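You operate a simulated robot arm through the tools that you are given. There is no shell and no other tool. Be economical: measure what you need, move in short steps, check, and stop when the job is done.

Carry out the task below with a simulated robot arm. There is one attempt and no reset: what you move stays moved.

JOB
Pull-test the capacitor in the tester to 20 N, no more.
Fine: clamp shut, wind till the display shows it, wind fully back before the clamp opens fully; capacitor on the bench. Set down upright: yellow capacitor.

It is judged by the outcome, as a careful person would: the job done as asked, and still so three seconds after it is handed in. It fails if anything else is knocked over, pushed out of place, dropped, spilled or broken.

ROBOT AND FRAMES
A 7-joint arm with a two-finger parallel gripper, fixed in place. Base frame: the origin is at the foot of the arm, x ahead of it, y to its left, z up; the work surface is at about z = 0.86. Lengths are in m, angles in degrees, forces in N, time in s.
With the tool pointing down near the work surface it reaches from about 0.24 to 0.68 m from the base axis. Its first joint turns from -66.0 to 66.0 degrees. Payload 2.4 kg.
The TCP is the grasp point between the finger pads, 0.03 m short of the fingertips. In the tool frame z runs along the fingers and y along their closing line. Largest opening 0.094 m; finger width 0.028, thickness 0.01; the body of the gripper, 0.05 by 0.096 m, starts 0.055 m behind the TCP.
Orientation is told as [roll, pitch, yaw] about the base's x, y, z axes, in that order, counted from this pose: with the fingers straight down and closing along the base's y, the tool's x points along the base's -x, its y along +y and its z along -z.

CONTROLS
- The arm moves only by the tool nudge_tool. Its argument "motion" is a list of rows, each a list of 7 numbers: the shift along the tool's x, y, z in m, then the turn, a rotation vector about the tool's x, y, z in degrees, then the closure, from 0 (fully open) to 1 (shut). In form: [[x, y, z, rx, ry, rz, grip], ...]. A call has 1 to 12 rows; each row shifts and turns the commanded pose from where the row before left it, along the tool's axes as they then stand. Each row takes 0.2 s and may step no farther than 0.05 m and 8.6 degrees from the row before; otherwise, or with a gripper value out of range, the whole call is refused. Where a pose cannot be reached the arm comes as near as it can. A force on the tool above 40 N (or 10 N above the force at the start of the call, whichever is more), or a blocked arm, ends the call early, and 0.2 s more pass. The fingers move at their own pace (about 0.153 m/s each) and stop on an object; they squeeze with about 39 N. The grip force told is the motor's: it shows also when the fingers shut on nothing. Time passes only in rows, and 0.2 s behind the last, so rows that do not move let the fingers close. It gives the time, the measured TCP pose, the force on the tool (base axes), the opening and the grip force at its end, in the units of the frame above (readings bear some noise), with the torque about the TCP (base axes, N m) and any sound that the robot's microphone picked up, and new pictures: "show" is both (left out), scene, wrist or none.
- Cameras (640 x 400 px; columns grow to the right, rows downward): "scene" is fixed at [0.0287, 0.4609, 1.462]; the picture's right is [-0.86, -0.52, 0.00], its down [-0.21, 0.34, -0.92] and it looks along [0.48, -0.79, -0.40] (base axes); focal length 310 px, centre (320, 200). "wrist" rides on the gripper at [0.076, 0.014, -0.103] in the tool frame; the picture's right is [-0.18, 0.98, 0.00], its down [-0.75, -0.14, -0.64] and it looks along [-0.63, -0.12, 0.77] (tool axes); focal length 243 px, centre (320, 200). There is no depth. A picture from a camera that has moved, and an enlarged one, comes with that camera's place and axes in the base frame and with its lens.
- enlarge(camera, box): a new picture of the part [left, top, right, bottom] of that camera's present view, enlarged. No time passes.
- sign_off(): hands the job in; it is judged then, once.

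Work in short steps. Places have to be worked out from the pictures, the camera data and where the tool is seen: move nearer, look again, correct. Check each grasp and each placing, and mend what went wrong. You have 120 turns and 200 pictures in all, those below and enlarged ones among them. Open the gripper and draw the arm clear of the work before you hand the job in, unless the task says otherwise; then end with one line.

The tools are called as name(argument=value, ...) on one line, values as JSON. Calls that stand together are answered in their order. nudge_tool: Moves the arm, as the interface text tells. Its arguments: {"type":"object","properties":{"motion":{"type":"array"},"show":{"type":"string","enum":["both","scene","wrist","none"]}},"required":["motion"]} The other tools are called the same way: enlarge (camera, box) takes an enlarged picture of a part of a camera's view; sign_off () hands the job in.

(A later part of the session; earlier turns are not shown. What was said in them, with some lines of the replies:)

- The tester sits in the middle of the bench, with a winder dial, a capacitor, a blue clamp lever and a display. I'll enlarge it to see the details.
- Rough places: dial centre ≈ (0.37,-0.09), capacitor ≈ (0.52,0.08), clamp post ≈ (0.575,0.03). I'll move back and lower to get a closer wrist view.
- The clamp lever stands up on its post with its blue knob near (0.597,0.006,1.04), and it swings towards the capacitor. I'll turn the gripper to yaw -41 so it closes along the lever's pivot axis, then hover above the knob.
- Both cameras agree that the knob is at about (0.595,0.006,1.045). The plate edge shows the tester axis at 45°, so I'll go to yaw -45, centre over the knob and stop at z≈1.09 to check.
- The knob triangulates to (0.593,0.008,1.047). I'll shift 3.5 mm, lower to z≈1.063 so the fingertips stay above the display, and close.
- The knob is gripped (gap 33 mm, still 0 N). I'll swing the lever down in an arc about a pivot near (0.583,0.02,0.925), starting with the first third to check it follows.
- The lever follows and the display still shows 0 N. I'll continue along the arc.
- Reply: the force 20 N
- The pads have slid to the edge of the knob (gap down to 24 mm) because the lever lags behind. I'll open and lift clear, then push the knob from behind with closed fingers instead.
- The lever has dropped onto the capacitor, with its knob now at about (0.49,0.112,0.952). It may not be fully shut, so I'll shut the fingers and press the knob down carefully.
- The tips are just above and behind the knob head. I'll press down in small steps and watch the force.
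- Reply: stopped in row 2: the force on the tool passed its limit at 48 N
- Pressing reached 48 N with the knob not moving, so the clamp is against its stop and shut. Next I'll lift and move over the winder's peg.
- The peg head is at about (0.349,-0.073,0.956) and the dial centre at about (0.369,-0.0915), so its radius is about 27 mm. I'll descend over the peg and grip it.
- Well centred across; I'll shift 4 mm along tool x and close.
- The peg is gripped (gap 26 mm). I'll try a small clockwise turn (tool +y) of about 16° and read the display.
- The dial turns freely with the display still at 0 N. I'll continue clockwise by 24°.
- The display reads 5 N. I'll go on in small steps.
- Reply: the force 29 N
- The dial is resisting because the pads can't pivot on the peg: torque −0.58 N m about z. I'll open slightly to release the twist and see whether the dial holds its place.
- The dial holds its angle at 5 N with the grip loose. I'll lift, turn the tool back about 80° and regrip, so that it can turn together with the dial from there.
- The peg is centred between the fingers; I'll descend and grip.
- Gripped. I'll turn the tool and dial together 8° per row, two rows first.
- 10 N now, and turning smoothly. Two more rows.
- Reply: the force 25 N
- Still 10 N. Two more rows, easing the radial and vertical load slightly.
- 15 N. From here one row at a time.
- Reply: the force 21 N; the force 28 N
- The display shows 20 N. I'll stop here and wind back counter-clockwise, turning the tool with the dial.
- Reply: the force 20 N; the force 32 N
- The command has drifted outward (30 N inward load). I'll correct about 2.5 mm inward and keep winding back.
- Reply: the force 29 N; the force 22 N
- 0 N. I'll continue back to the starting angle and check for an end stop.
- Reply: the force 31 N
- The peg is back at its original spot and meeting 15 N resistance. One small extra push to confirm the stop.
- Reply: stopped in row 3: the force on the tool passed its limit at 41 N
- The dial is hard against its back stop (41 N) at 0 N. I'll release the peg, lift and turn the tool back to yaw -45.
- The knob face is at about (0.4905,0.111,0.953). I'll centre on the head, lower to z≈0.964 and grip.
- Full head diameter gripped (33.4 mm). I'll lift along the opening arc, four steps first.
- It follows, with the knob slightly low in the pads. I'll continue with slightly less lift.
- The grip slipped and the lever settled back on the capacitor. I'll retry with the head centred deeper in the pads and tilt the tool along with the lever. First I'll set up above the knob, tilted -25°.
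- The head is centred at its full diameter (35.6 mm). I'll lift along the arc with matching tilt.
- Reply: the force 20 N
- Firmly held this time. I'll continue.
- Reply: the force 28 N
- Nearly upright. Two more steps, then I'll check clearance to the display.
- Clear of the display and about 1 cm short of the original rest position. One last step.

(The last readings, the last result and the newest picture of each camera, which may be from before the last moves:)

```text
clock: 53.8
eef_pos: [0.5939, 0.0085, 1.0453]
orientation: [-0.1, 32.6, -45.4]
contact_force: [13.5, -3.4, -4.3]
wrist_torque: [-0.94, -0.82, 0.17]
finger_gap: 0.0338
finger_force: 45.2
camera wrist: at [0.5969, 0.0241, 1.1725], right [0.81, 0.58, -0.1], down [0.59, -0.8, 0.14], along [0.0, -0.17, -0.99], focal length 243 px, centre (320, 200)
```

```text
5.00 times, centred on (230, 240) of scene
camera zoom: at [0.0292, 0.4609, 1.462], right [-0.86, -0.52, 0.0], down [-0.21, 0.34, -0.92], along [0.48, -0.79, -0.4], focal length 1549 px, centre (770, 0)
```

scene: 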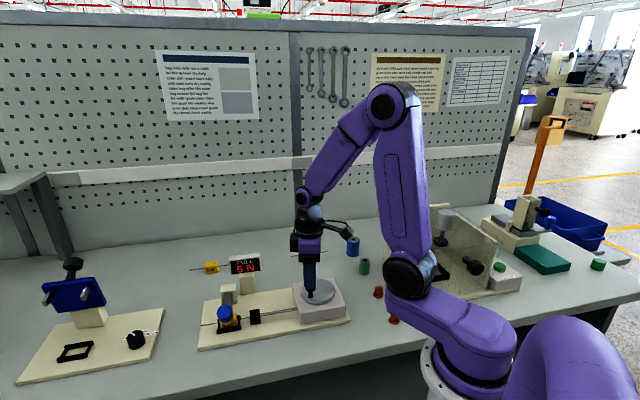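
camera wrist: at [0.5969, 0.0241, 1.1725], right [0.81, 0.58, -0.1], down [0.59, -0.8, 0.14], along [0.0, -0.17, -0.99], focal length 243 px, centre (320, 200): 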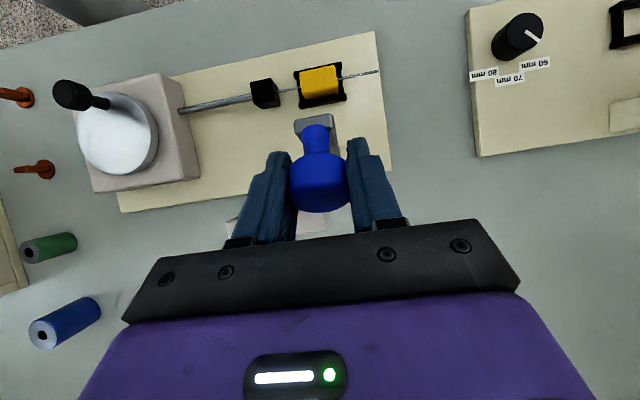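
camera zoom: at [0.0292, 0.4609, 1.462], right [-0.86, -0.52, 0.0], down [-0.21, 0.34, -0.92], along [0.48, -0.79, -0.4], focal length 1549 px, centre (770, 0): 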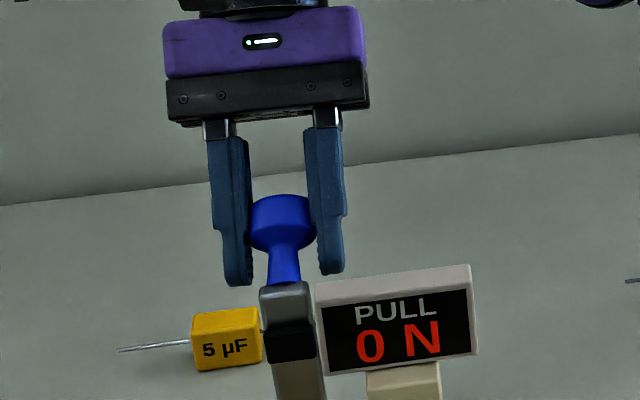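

The lever is back at its upright stop. I'll open just enough and back out along the fingers.

nudge_tool(motion=[[0, 0, 0, 0, 0, 0, 0.5], [0, 0, -0.025, 0, 0, 0, 0.5], [0, 0, -0.035, 0, 0, 0, 0.5], [0, 0, -0.02, 0, -8, 0, 0.5], [0, 0, 0, 0, -8, 0, 0.5], [0, 0, 0, 0, -8, 0, 0.5], [0, 0, 0, 0, -8, 0, 0.5]], show="wrist")

enlarge(camera="scene", box=[180, 220, 300, 340])

```text
clock: 55.4
eef_pos: [0.6066, -0.0085, 1.0828]
orientation: [-0.2, 0.7, -45.1]
contact_force: [0.5, 0.1, 0.7]
wrist_torque: [-0.03, 0.03, -0.01]
finger_gap: 0.047
finger_force: 0.0
out of reach, approached as far as the arm can: row 3
camera wrist: at [0.5644, 0.0547, 1.1867], right [0.83, 0.56, -0.01], down [0.44, -0.64, 0.63], along [0.35, -0.53, -0.77], focal length 243 px, centre (320, 200)
```

wrist: 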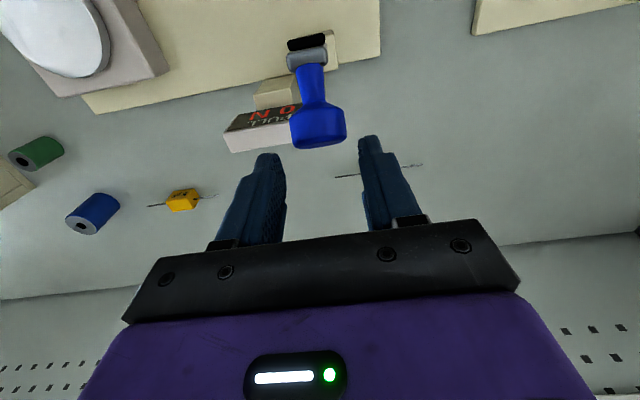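

```text
3.33 times, centred on (240, 280) of scene
camera zoom: at [0.0287, 0.4609, 1.462], right [-0.86, -0.52, 0.0], down [-0.21, 0.34, -0.92], along [0.48, -0.79, -0.4], focal length 1032 px, centre (587, -67)
```

zoom: 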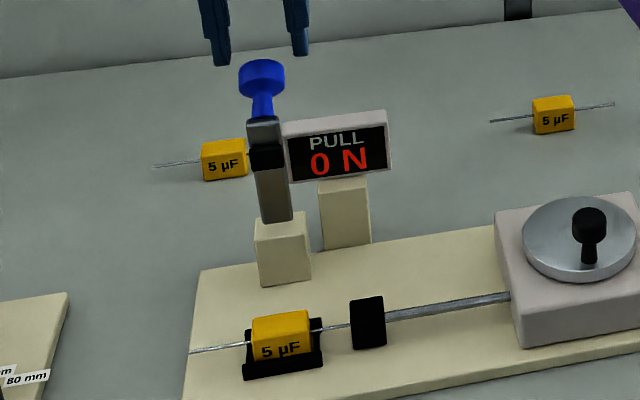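

The clamp is open and the dial shows 0 N. The capacitor body is at about (0.5225,0.080) with its top at z≈0.903. I'll rise, turn to yaw +45 so I can grip across the body, and move above it.

nudge_tool(motion=[[0.01, 0, -0.04, 0, 0, 0, 0.3], [0.04, 0, -0.02, 0, 0, 0, 0.3], [0.04, 0, 0, 0, 0, 0, 0.3], [0.03, 0, 0, 0, 0, -8.2, 0.3], [0, 0, 0, 0, 0, -8.2, 0.4], [0, 0, 0, 0, 0, -8.2, 0.4], [0, 0, 0, 0, 0, -8.2, 0.4], [0, 0, 0, 0, 0, -8.2, 0.4], [0, 0, 0, 0, 0, -8.2, 0.4], [0, 0, 0, 0, 0, -8.2, 0.4], [0, 0, 0, 0, 0, -8.2, 0.4], [0, 0, 0, 0, 0, -8.2, 0.4]], show="none")

nudge_tool(motion=[[0, 0, 0, 0, 0, -8.2, 0.45], [0, 0, 0, 0, 0, -8.2, 0.45], [0, 0, 0, 0, 0, 0, 0.45]])

```text
clock: 58.0
eef_pos: [0.5237, 0.0763, 1.1466]
orientation: [0.9, 0.4, 28.9]
contact_force: [-0.3, 0.5, -0.9]
wrist_torque: [-0.03, 0.01, -0.02]
finger_gap: 0.0562
finger_force: 0.0
```

```text
clock: 58.8
eef_pos: [0.5238, 0.0755, 1.1464]
orientation: [1.0, 0.2, 45.3]
contact_force: [-0.7, -0.9, 0.3]
wrist_torque: [0.04, -0.02, -0.01]
finger_gap: 0.0517
finger_force: 0.1
camera wrist: at [0.4611, 0.0312, 1.2489], right [-0.57, 0.82, 0.01], down [0.64, 0.43, 0.64], along [0.52, 0.37, -0.77], focal length 243 px, centre (320, 200)
```

scene: 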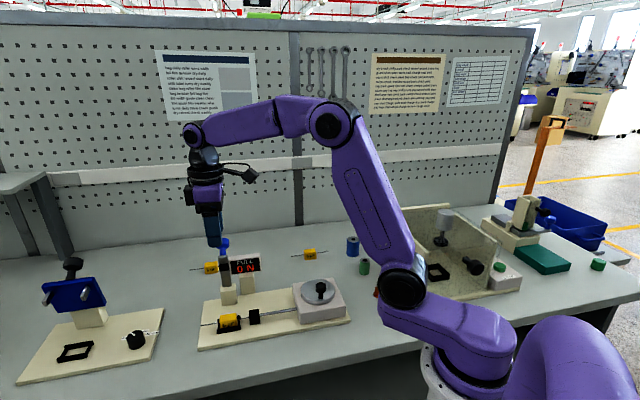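
wrist: 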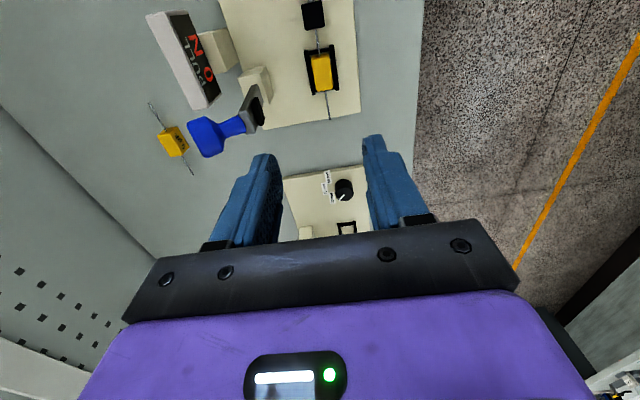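

nudge_tool(motion=[[-0.0005, 0.0045, 0.0, 0.85, 0.57, 0, 0.45], [0, 0, 0.04, 0, 0, 0, 0.45], [0, 0, 0.04, 0, 0, 0, 0.45], [0, 0, 0.04, 0, 0, 0, 0.45], [0, 0, 0.035, 0, 0, 0, 0.45], [0, 0, 0, 0, 0, 0, 0.45]])

enlarge(camera="scene", box=[180, 220, 300, 340])

enlarge(camera="wrist", box=[220, 60, 420, 220])

```text
clock: 60.2
eef_pos: [0.5233, 0.0781, 0.9921]
orientation: [0.0, 0.7, 45.1]
contact_force: [0.0, 0.1, -0.4]
wrist_torque: [0.03, 0.01, 0.02]
finger_gap: 0.0519
finger_force: 0.1
camera wrist: at [0.459, 0.0353, 1.0958], right [-0.57, 0.82, 0.0], down [0.64, 0.44, 0.63], along [0.52, 0.36, -0.77], focal length 243 px, centre (320, 200)
```

scene: 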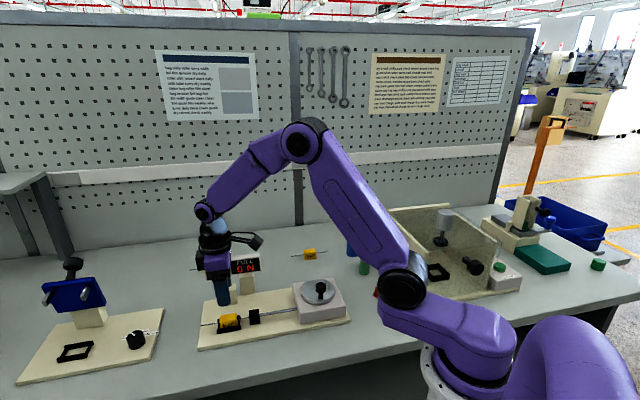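
wrist: 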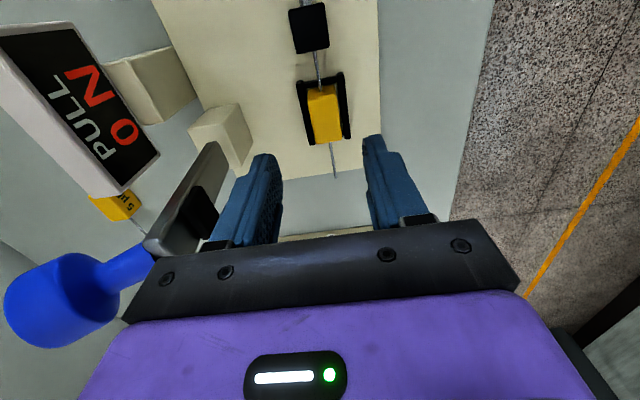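

```text
3.33 times, centred on (240, 280) of scene
camera zoom: at [0.0287, 0.4609, 1.462], right [-0.86, -0.52, 0.0], down [-0.21, 0.34, -0.92], along [0.48, -0.79, -0.4], focal length 1032 px, centre (587, -67)
```

zoom: 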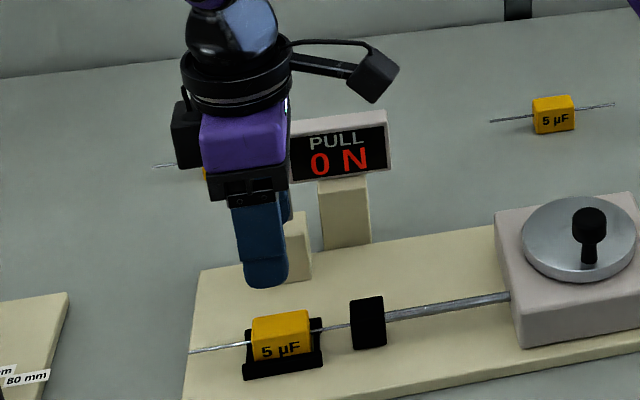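

```text
2.50 times, centred on (320, 140) of wrist
camera zoom: at [0.459, 0.0353, 1.0958], right [-0.57, 0.82, 0.0], down [0.64, 0.44, 0.63], along [0.52, 0.36, -0.77], focal length 606 px, centre (320, 350)
```

zoom: 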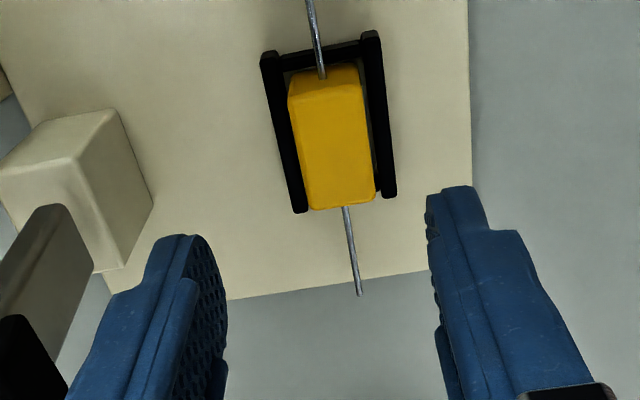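

The cradle has low side walls with the body's upper half exposed. I'll shift 4.5 mm, descend so the tips reach z≈0.888, and close gently.

nudge_tool(motion=[[0, 0.0045, 0.03, 0, 0, 0, 0.45], [0, 0, 0.03, 0, 0, 0, 0.45], [0, 0, 0.014, 0, 0, 0, 0.45], [0, 0, 0, 0, 0, 0, 0.45]], show="wrist")

enlarge(camera="scene", box=[180, 240, 280, 340])

```text
clock: 61.2
eef_pos: [0.5179, 0.0807, 0.9204]
orientation: [0.0, 0.7, 45.1]
contact_force: [0.3, 0.2, -0.5]
wrist_torque: [0.01, 0.01, 0.02]
finger_gap: 0.0519
finger_force: 0.0
camera wrist: at [0.4545, 0.0383, 1.0232], right [-0.57, 0.82, 0.0], down [0.64, 0.44, 0.63], along [0.52, 0.36, -0.78], focal length 243 px, centre (320, 200)
```

wrist: 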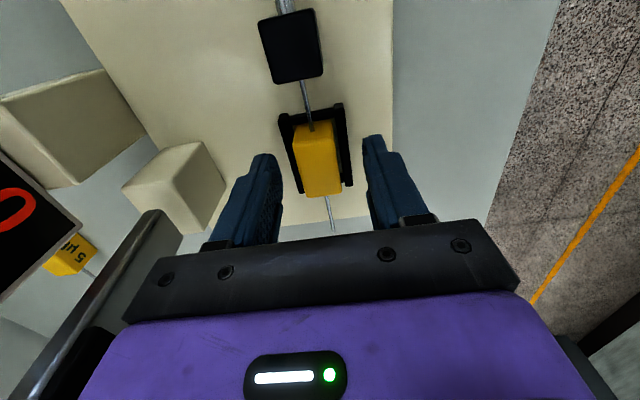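

```text
4.00 times, centred on (230, 290) of scene
camera zoom: at [0.0287, 0.4609, 1.462], right [-0.86, -0.52, 0.0], down [-0.21, 0.34, -0.92], along [0.48, -0.79, -0.4], focal length 1239 px, centre (680, -160)
```

zoom: 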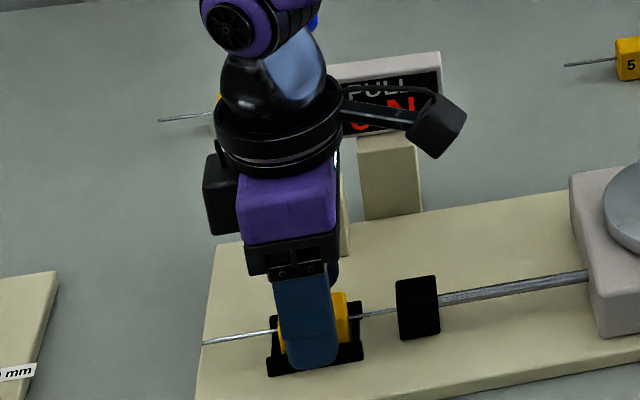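

Body is centred between the fingers at (320,170) as expected. I'll close.

nudge_tool(motion=[[0, 0, 0, 0, 0, 0, 0.65], [0, 0, 0, 0, 0, 0, 0.8], [0, 0, 0, 0, 0, 0, 1], [0, 0, 0, 0, 0, 0, 1]], show="wrist")

```text
clock: 62.2
eef_pos: [0.5196, 0.0812, 0.9203]
orientation: [0.0, 0.8, 45.2]
contact_force: [-0.6, -0.5, 0.8]
wrist_torque: [-0.01, 0.01, 0.0]
finger_gap: 0.023
finger_force: 38.4
camera wrist: at [0.4546, 0.0384, 1.0234], right [-0.57, 0.82, 0.0], down [0.64, 0.44, 0.63], along [0.52, 0.36, -0.78], focal length 243 px, centre (320, 200)
```

wrist: 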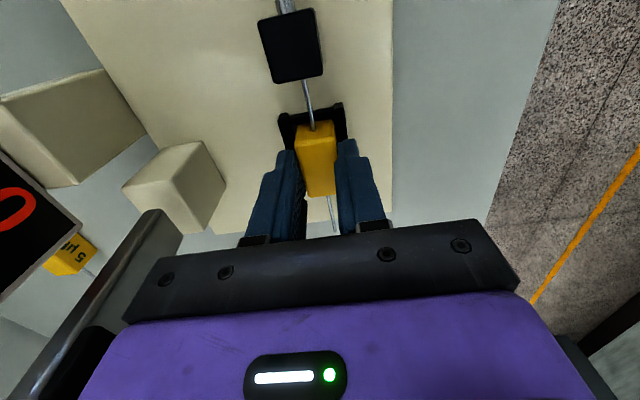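

Gripped (23 mm). I'll lift slowly, watching force in case the lead catches in the black block.

nudge_tool(motion=[[0, 0, -0.005, 0, 0, 0, 1], [0, 0, -0.007, 0, 0, 0, 1], [0, 0, -0.01, 0, 0, 0, 1]], show="wrist")

enlarge(camera="scene", box=[180, 240, 280, 340])

```text
clock: 63.0
eef_pos: [0.5159, 0.0801, 0.9406]
orientation: [-0.1, 0.8, 45.2]
contact_force: [0.5, -0.4, -0.1]
wrist_torque: [0.01, 0.02, 0.02]
finger_gap: 0.0001
finger_force: 32.6
camera wrist: at [0.4528, 0.038, 1.044], right [-0.57, 0.82, 0.0], down [0.64, 0.44, 0.63], along [0.52, 0.36, -0.78], focal length 243 px, centre (320, 200)
```

wrist: 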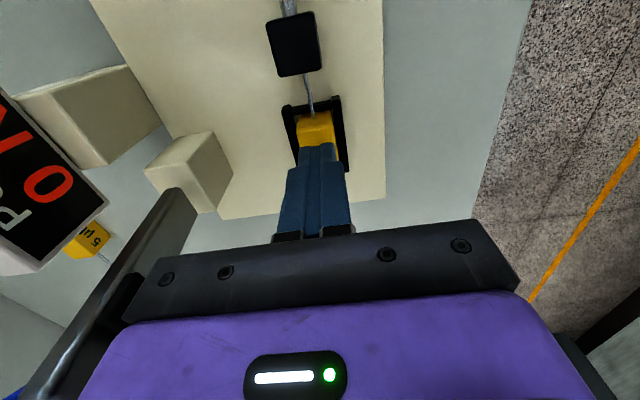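

```text
4.00 times, centred on (230, 290) of scene
camera zoom: at [0.0287, 0.4609, 1.462], right [-0.86, -0.52, 0.0], down [-0.21, 0.34, -0.92], along [0.48, -0.79, -0.4], focal length 1239 px, centre (680, -160)
```

zoom: 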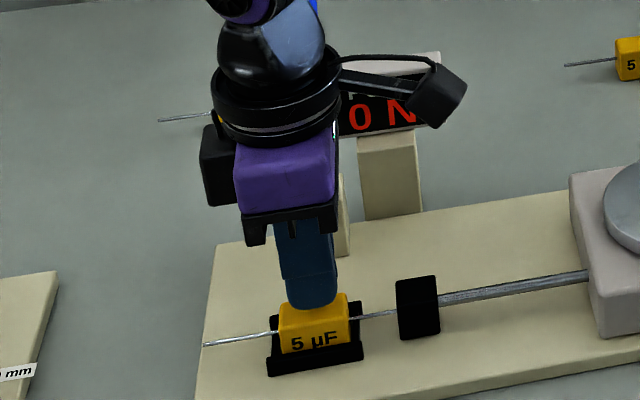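

The fingers slipped off the top because the grip was too shallow; the capacitor is still seated. I'll reopen and go about 5 mm deeper.

nudge_tool(motion=[[0, 0, 0, 0, 0, 0, 0.45], [0.0015, 0.0, 0, 0, -0.4, 0, 0.45], [0, 0, 0.015, 0, 0, 0, 0.45], [0, 0, 0.008, 0, 0, 0, 0.45], [0, 0, 0.003, 0, 0, 0, 0.45], [0, 0, 0.002, 0, 0, 0, 0.45], [0, 0, 0, 0, 0, 0, 0.45]], show="wrist")

enlarge(camera="scene", box=[200, 280, 260, 340])

```text
clock: 64.6
eef_pos: [0.5166, 0.079, 0.9114]
orientation: [0.0, 0.3, 45.3]
contact_force: [0.5, 0.9, 0.4]
wrist_torque: [-0.01, -0.01, 0.03]
finger_gap: 0.0516
finger_force: 0.0
camera wrist: at [0.451, 0.0357, 1.0143], right [-0.57, 0.82, 0.0], down [0.63, 0.44, 0.64], along [0.53, 0.36, -0.77], focal length 243 px, centre (320, 200)
```

wrist: 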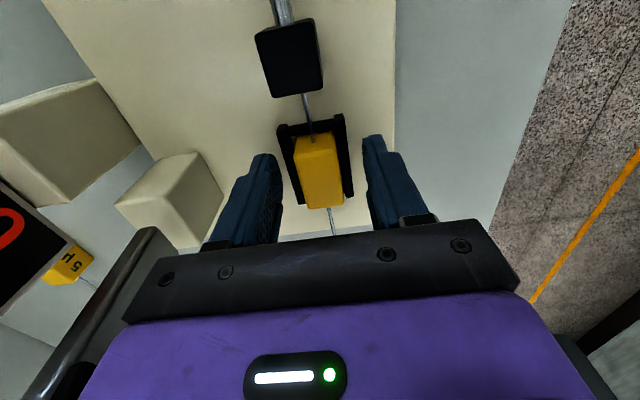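

```text
6.67 times, centred on (230, 310) of scene
camera zoom: at [0.0287, 0.4609, 1.462], right [-0.86, -0.52, 0.0], down [-0.21, 0.34, -0.92], along [0.48, -0.79, -0.4], focal length 2065 px, centre (920, -533)
```

zoom: 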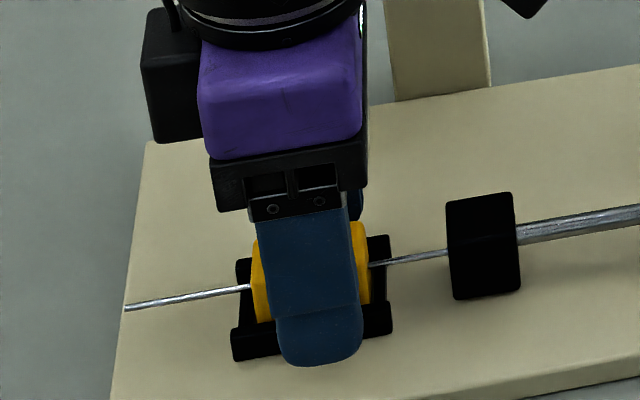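

The tips are at z≈0.881 beside the cradle walls. I'll raise 3 mm so they clear the walls, then close.

nudge_tool(motion=[[-0.002, 0.0005, -0.003, 0, 0, 0, 0.45], [0, 0, 0, 0, 0, 0, 0.65], [0, 0, 0, 0, 0, 0, 0.8], [0, 0, 0, 0, 0, 0, 1], [0, 0, 0, 0, 0, 0, 1]], show="wrist")

enlarge(camera="scene", box=[200, 280, 260, 340])

```text
clock: 65.8
eef_pos: [0.5163, 0.0815, 0.9154]
orientation: [-0.1, 0.3, 45.1]
contact_force: [5.6, -6.6, 0.9]
wrist_torque: [-0.23, -0.19, -0.06]
finger_gap: 0.0228
finger_force: 38.3
camera wrist: at [0.4519, 0.0376, 1.0178], right [-0.57, 0.82, 0.0], down [0.63, 0.44, 0.64], along [0.53, 0.36, -0.77], focal length 243 px, centre (320, 200)
```

wrist: 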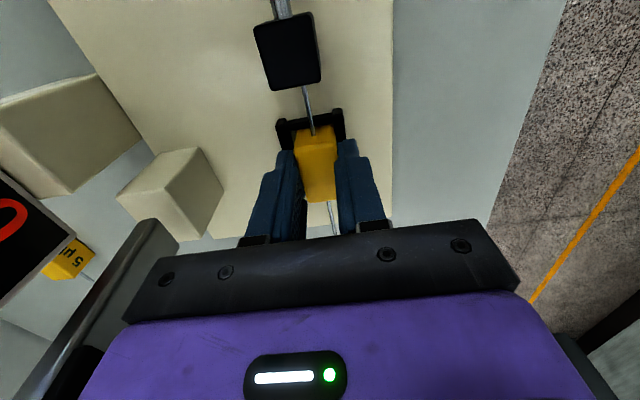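

```text
6.67 times, centred on (230, 310) of scene
camera zoom: at [0.0289, 0.4608, 1.462], right [-0.86, -0.52, 0.0], down [-0.21, 0.34, -0.92], along [0.48, -0.79, -0.4], focal length 2065 px, centre (920, -533)
```

zoom: 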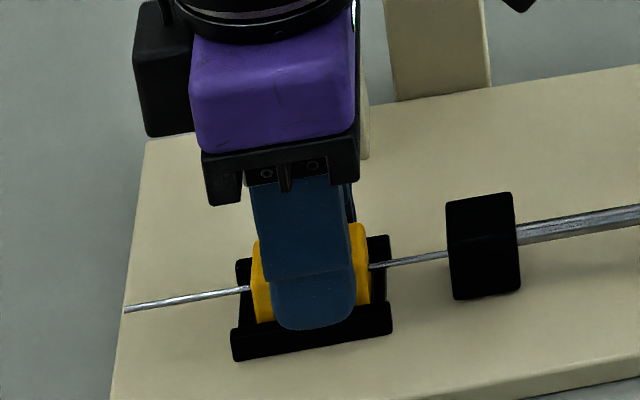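

Gripped deeper on the body. I'll lift in small steps and read the gap and force.

nudge_tool(motion=[[0, 0, -0.003, 0, 0, 0, 1], [0, 0, -0.003, 0, 0, 0, 1]], show="none")

enlarge(camera="scene", box=[200, 280, 260, 340])

```text
clock: 66.4
eef_pos: [0.5145, 0.08, 0.9216]
orientation: [0.0, 0.2, 45.1]
contact_force: [13.0, -10.3, -7.0]
wrist_torque: [-0.41, -0.56, -0.09]
finger_gap: 0.0228
finger_force: 39.4
```

```text
6.67 times, centred on (230, 310) of scene
camera zoom: at [0.0292, 0.4607, 1.462], right [-0.86, -0.52, 0.0], down [-0.21, 0.34, -0.92], along [0.48, -0.79, -0.4], focal length 2065 px, centre (920, -533)
```

zoom: 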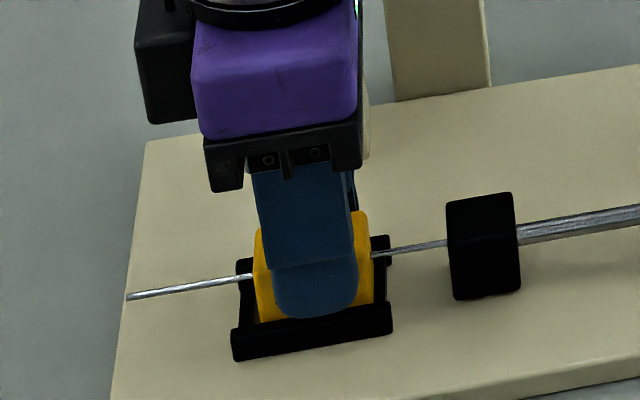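

The capacitor is rising with the fingers and the lead is clearing the block. I'll ease 1 mm sideways and continue lifting.

nudge_tool(motion=[[0, -0.001, -0.004, 0, 0, 0, 1], [0, -0.0005, -0.006, 0, 0, 0, 1], [0, 0, -0.01, 0, 0, 0, 1], [0, 0, -0.01, 0, 0, 0, 1]], show="wrist")

enlarge(camera="scene", box=[190, 270, 270, 340])

```text
clock: 67.4
eef_pos: [0.5151, 0.08, 0.949]
orientation: [0.1, 0.4, 45.2]
contact_force: [0.0, -0.5, -0.3]
wrist_torque: [0.01, 0.0, -0.03]
finger_gap: 0.0228
finger_force: 39.1
camera wrist: at [0.4516, 0.037, 1.0524], right [-0.57, 0.82, 0.0], down [0.64, 0.44, 0.64], along [0.52, 0.36, -0.77], focal length 243 px, centre (320, 200)
```

wrist: 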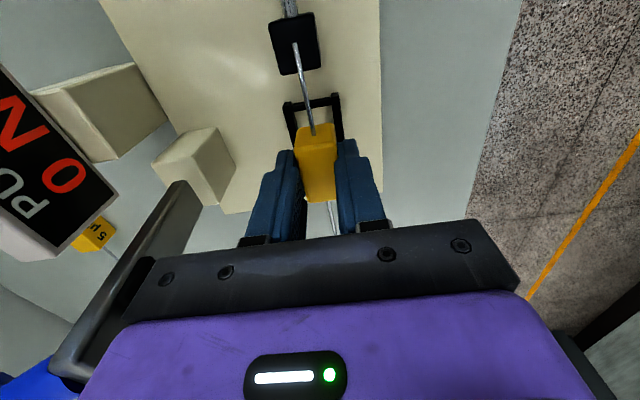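

```text
5.71 times, centred on (230, 305) of scene
camera zoom: at [0.0287, 0.4609, 1.462], right [-0.86, -0.52, 0.0], down [-0.21, 0.34, -0.92], along [0.48, -0.79, -0.4], focal length 1770 px, centre (834, -400)
```

zoom: 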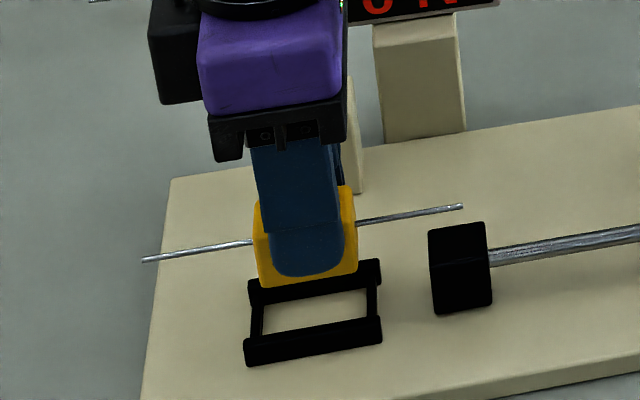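

The capacitor is free and held. I'll lift high over everything and carry it to the clear bench area behind the tester, around (0.495,-0.185).

nudge_tool(motion=[[0, 0, -0.04, 0, 0, 0, 1], [0, 0, -0.045, 0, 0, 0, 1], [0, 0, -0.045, 0, 0, 0, 1], [0, 0, -0.04, 0, 0, 0, 1], [0.0336, -0.0289, 0, 0, 0, 0, 1], [0.0336, -0.0289, 0, 0, 0, 0, 1], [0.0336, -0.0289, 0, 0, 0, 0, 1], [0.0336, -0.0289, 0, 0, 0, 0, 1], [0.0336, -0.0289, 0, 0, 0, 0, 1], [0.0336, -0.0289, 0, 0, 0, 0, 1], [0, 0, 0, 0, 0, 0, 1]])

```text
clock: 69.8
eef_pos: [0.499, -0.1842, 1.1196]
orientation: [0.0, 0.3, 45.2]
contact_force: [-0.1, 0.4, -0.5]
wrist_torque: [0.03, -0.02, 0.0]
finger_gap: 0.0227
finger_force: 38.8
camera wrist: at [0.435, -0.2275, 1.2229], right [-0.57, 0.82, 0.0], down [0.63, 0.44, 0.64], along [0.53, 0.36, -0.77], focal length 243 px, centre (320, 200)
```

scene: 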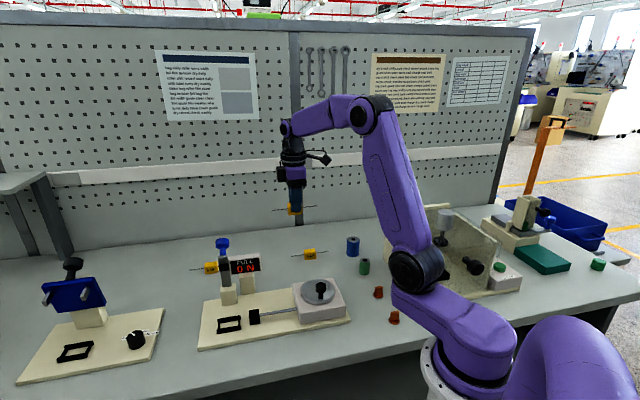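
wrist: 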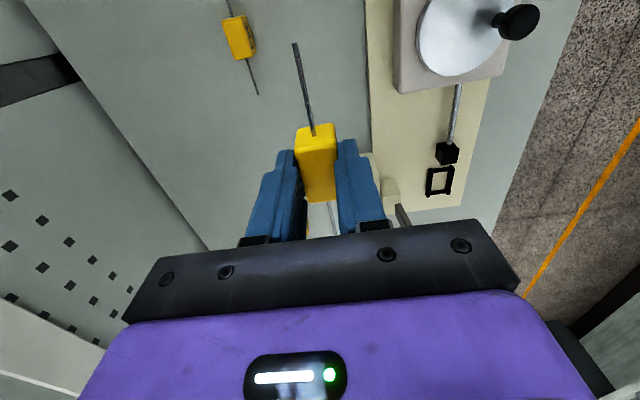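

The spot below is clear. I'll descend to just above the bench.

nudge_tool(motion=[[0, 0, 0.045, 0, 0, 0, 1], [0, 0, 0.045, 0, 0, 0, 1], [0, 0, 0.045, 0, 0, 0, 1], [0, 0, 0.045, 0, 0, 0, 1], [0, 0, 0.015, 0, 0, 0, 1], [0, 0, 0, 0, 0, 0, 1]], show="wrist")

enlarge(camera="scene", box=[240, 210, 360, 310])

```text
clock: 71.2
eef_pos: [0.4968, -0.1847, 0.9271]
orientation: [-0.1, 0.4, 45.2]
contact_force: [-0.1, 0.1, -0.5]
wrist_torque: [0.01, 0.0, 0.01]
finger_gap: 0.0226
finger_force: 39.1
camera wrist: at [0.433, -0.2273, 1.0299], right [-0.57, 0.82, 0.0], down [0.63, 0.44, 0.64], along [0.53, 0.36, -0.77], focal length 243 px, centre (320, 200)
```

wrist: 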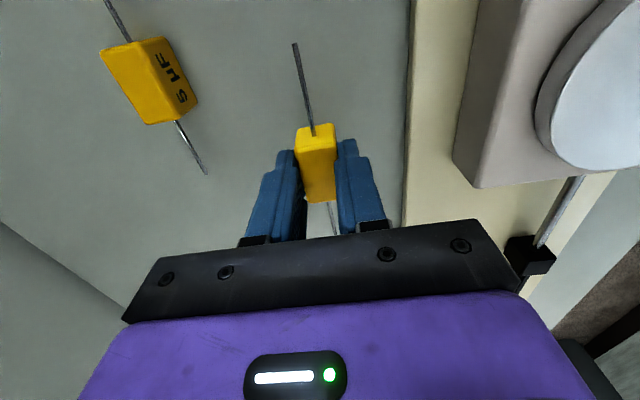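

```text
4.00 times, centred on (300, 260) of scene
camera zoom: at [0.0287, 0.4609, 1.462], right [-0.86, -0.52, 0.0], down [-0.21, 0.34, -0.92], along [0.48, -0.79, -0.4], focal length 1239 px, centre (400, -40)
```

zoom: 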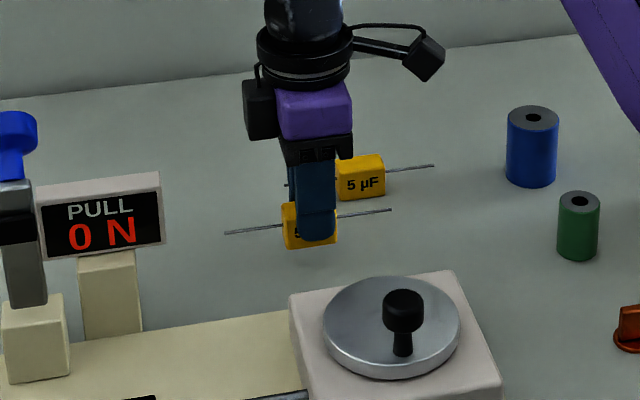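

nudge_tool(motion=[[0, 0, 0.008, 0, 0, 0, 1], [0, 0, 0.006, 0, 0, 0, 1], [0, 0, 0.003, 0, 0, 0, 1], [0, 0, 0, 0, 0, 0, 1]], show="none")

enlarge(camera="scene", box=[270, 220, 350, 290])

```text
clock: 72.2
eef_pos: [0.4982, -0.1859, 0.9096]
orientation: [-0.1, 0.4, 45.2]
contact_force: [-0.1, 0.6, -0.1]
wrist_torque: [0.0, 0.01, -0.01]
finger_gap: 0.0226
finger_force: 38.8
```

```text
5.71 times, centred on (310, 255) of scene
camera zoom: at [0.0287, 0.4609, 1.462], right [-0.86, -0.52, 0.0], down [-0.21, 0.34, -0.92], along [0.48, -0.79, -0.4], focal length 1770 px, centre (377, -114)
```

zoom: 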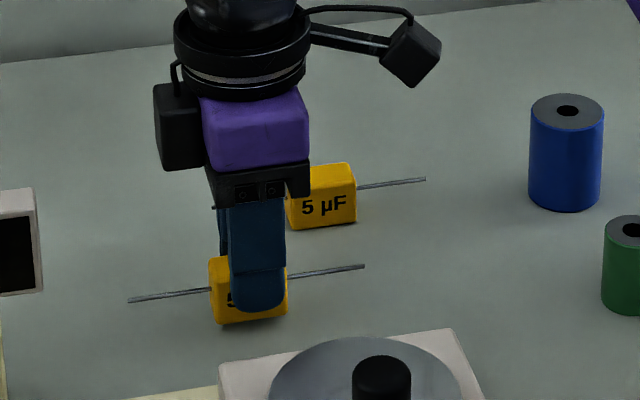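

nudge_tool(motion=[[0, 0, 0.003, 0, 0, 0, 1], [0, 0, 0.003, 0, 0, 0, 1], [0, 0, 0, 0, 0, 0, 1]], show="none")

```text
clock: 73.0
eef_pos: [0.4967, -0.1848, 0.9045]
orientation: [0.0, 0.5, 45.1]
contact_force: [0.6, 0.7, 0.0]
wrist_torque: [0.03, -0.03, -0.01]
finger_gap: 0.0227
finger_force: 39.2
```

No contact yet at z=0.9045. I'll continue in 2 mm steps.

nudge_tool(motion=[[0, 0, 0.002, 0, 0, 0, 1], [0, 0, 0.0015, 0, 0, 0, 1], [0, 0, 0, 0, 0, 0, 1]], show="none")

enlarge(camera="scene", box=[270, 220, 350, 290])

```text
clock: 73.8
eef_pos: [0.4976, -0.1839, 0.9021]
orientation: [-0.2, 0.4, 45.3]
contact_force: [-1.2, 3.5, 27.9]
wrist_torque: [0.18, 0.07, 0.0]
finger_gap: 0.0229
finger_force: 39.2
```

```text
5.71 times, centred on (310, 255) of scene
camera zoom: at [0.0282, 0.4612, 1.4619], right [-0.86, -0.52, 0.0], down [-0.2, 0.34, -0.92], along [0.48, -0.79, -0.4], focal length 1770 px, centre (377, -114)
```

zoom: 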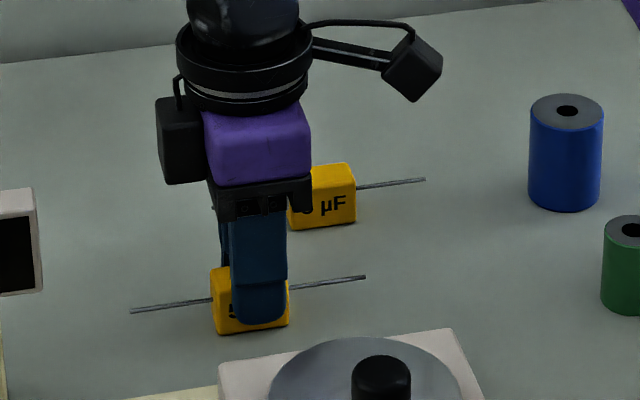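

Contact with the bench (28 N up). I'll ease 1 mm, open and withdraw straight up.

nudge_tool(motion=[[0, 0, -0.0008, 0, 0, 0, 1], [0, 0, 0, 0, 0, 0, 0.7], [0, 0, 0, 0, 0, 0, 0.45], [0, 0, 0, 0, 0, 0, 0.45], [0, 0, -0.03, 0, 0, 0, 0.45], [0, 0, -0.045, 0, 0, 0, 0.45], [0, 0, -0.045, 0, 0, 0, 0.45], [0, 0, -0.045, 0, 0, 0, 0.45], [0.03, 0, -0.03, 0, 0, 0, 0.3]])

enlarge(camera="scene", box=[190, 220, 360, 350])

```text
clock: 75.8
eef_pos: [0.4753, -0.2055, 1.097]
orientation: [0.1, 0.3, 45.1]
contact_force: [0.1, 0.0, -0.3]
wrist_torque: [0.02, 0.04, 0.0]
finger_gap: 0.0658
finger_force: 0.1
camera wrist: at [0.4115, -0.2499, 1.2002], right [-0.57, 0.82, 0.0], down [0.64, 0.44, 0.64], along [0.52, 0.36, -0.77], focal length 243 px, centre (320, 200)
```

scene: 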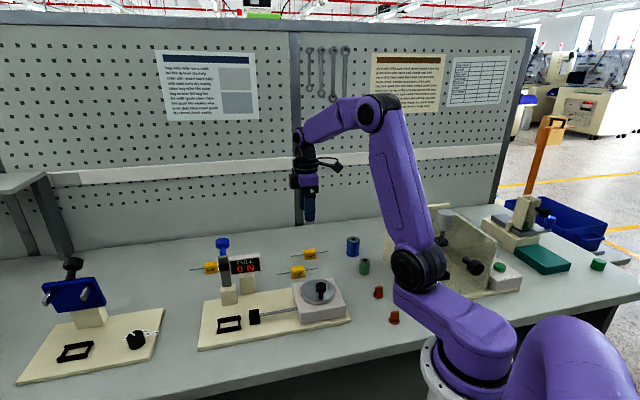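
wrist: 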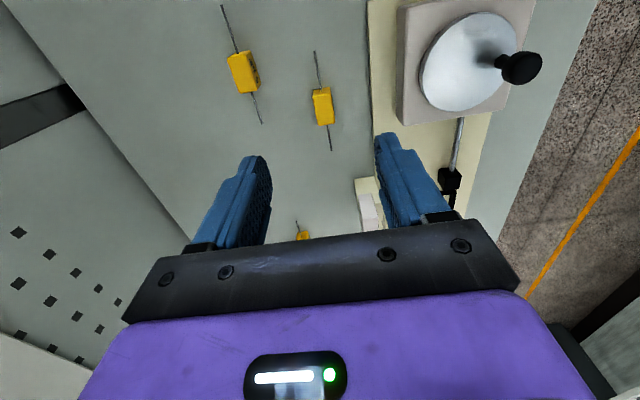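

```text
3.08 times, centred on (275, 285) of scene
camera zoom: at [0.0287, 0.461, 1.462], right [-0.86, -0.52, 0.0], down [-0.21, 0.34, -0.92], along [0.48, -0.79, -0.4], focal length 953 px, centre (458, -62)
```

zoom: 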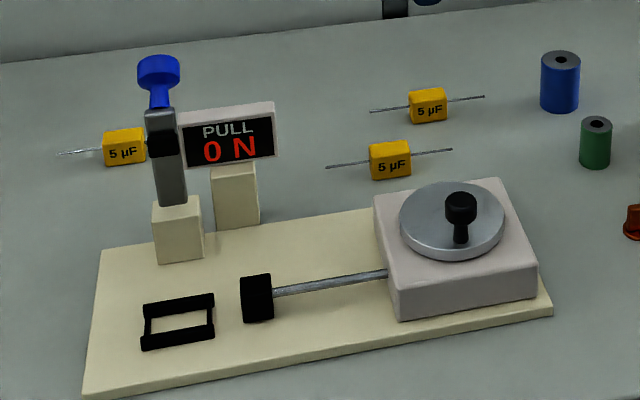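

The capacitor stands upright on the bench, with the clamp open, the winder fully back at 0 N, everything else in place and the arm clear. I'll hand it in.

sign_off()

```text
The job is handed in.
```

I pull-tested the capacitor until the display showed 20 N, wound the tester fully back to 0 N, opened the clamp, and set the yellow capacitor upright on the bench.
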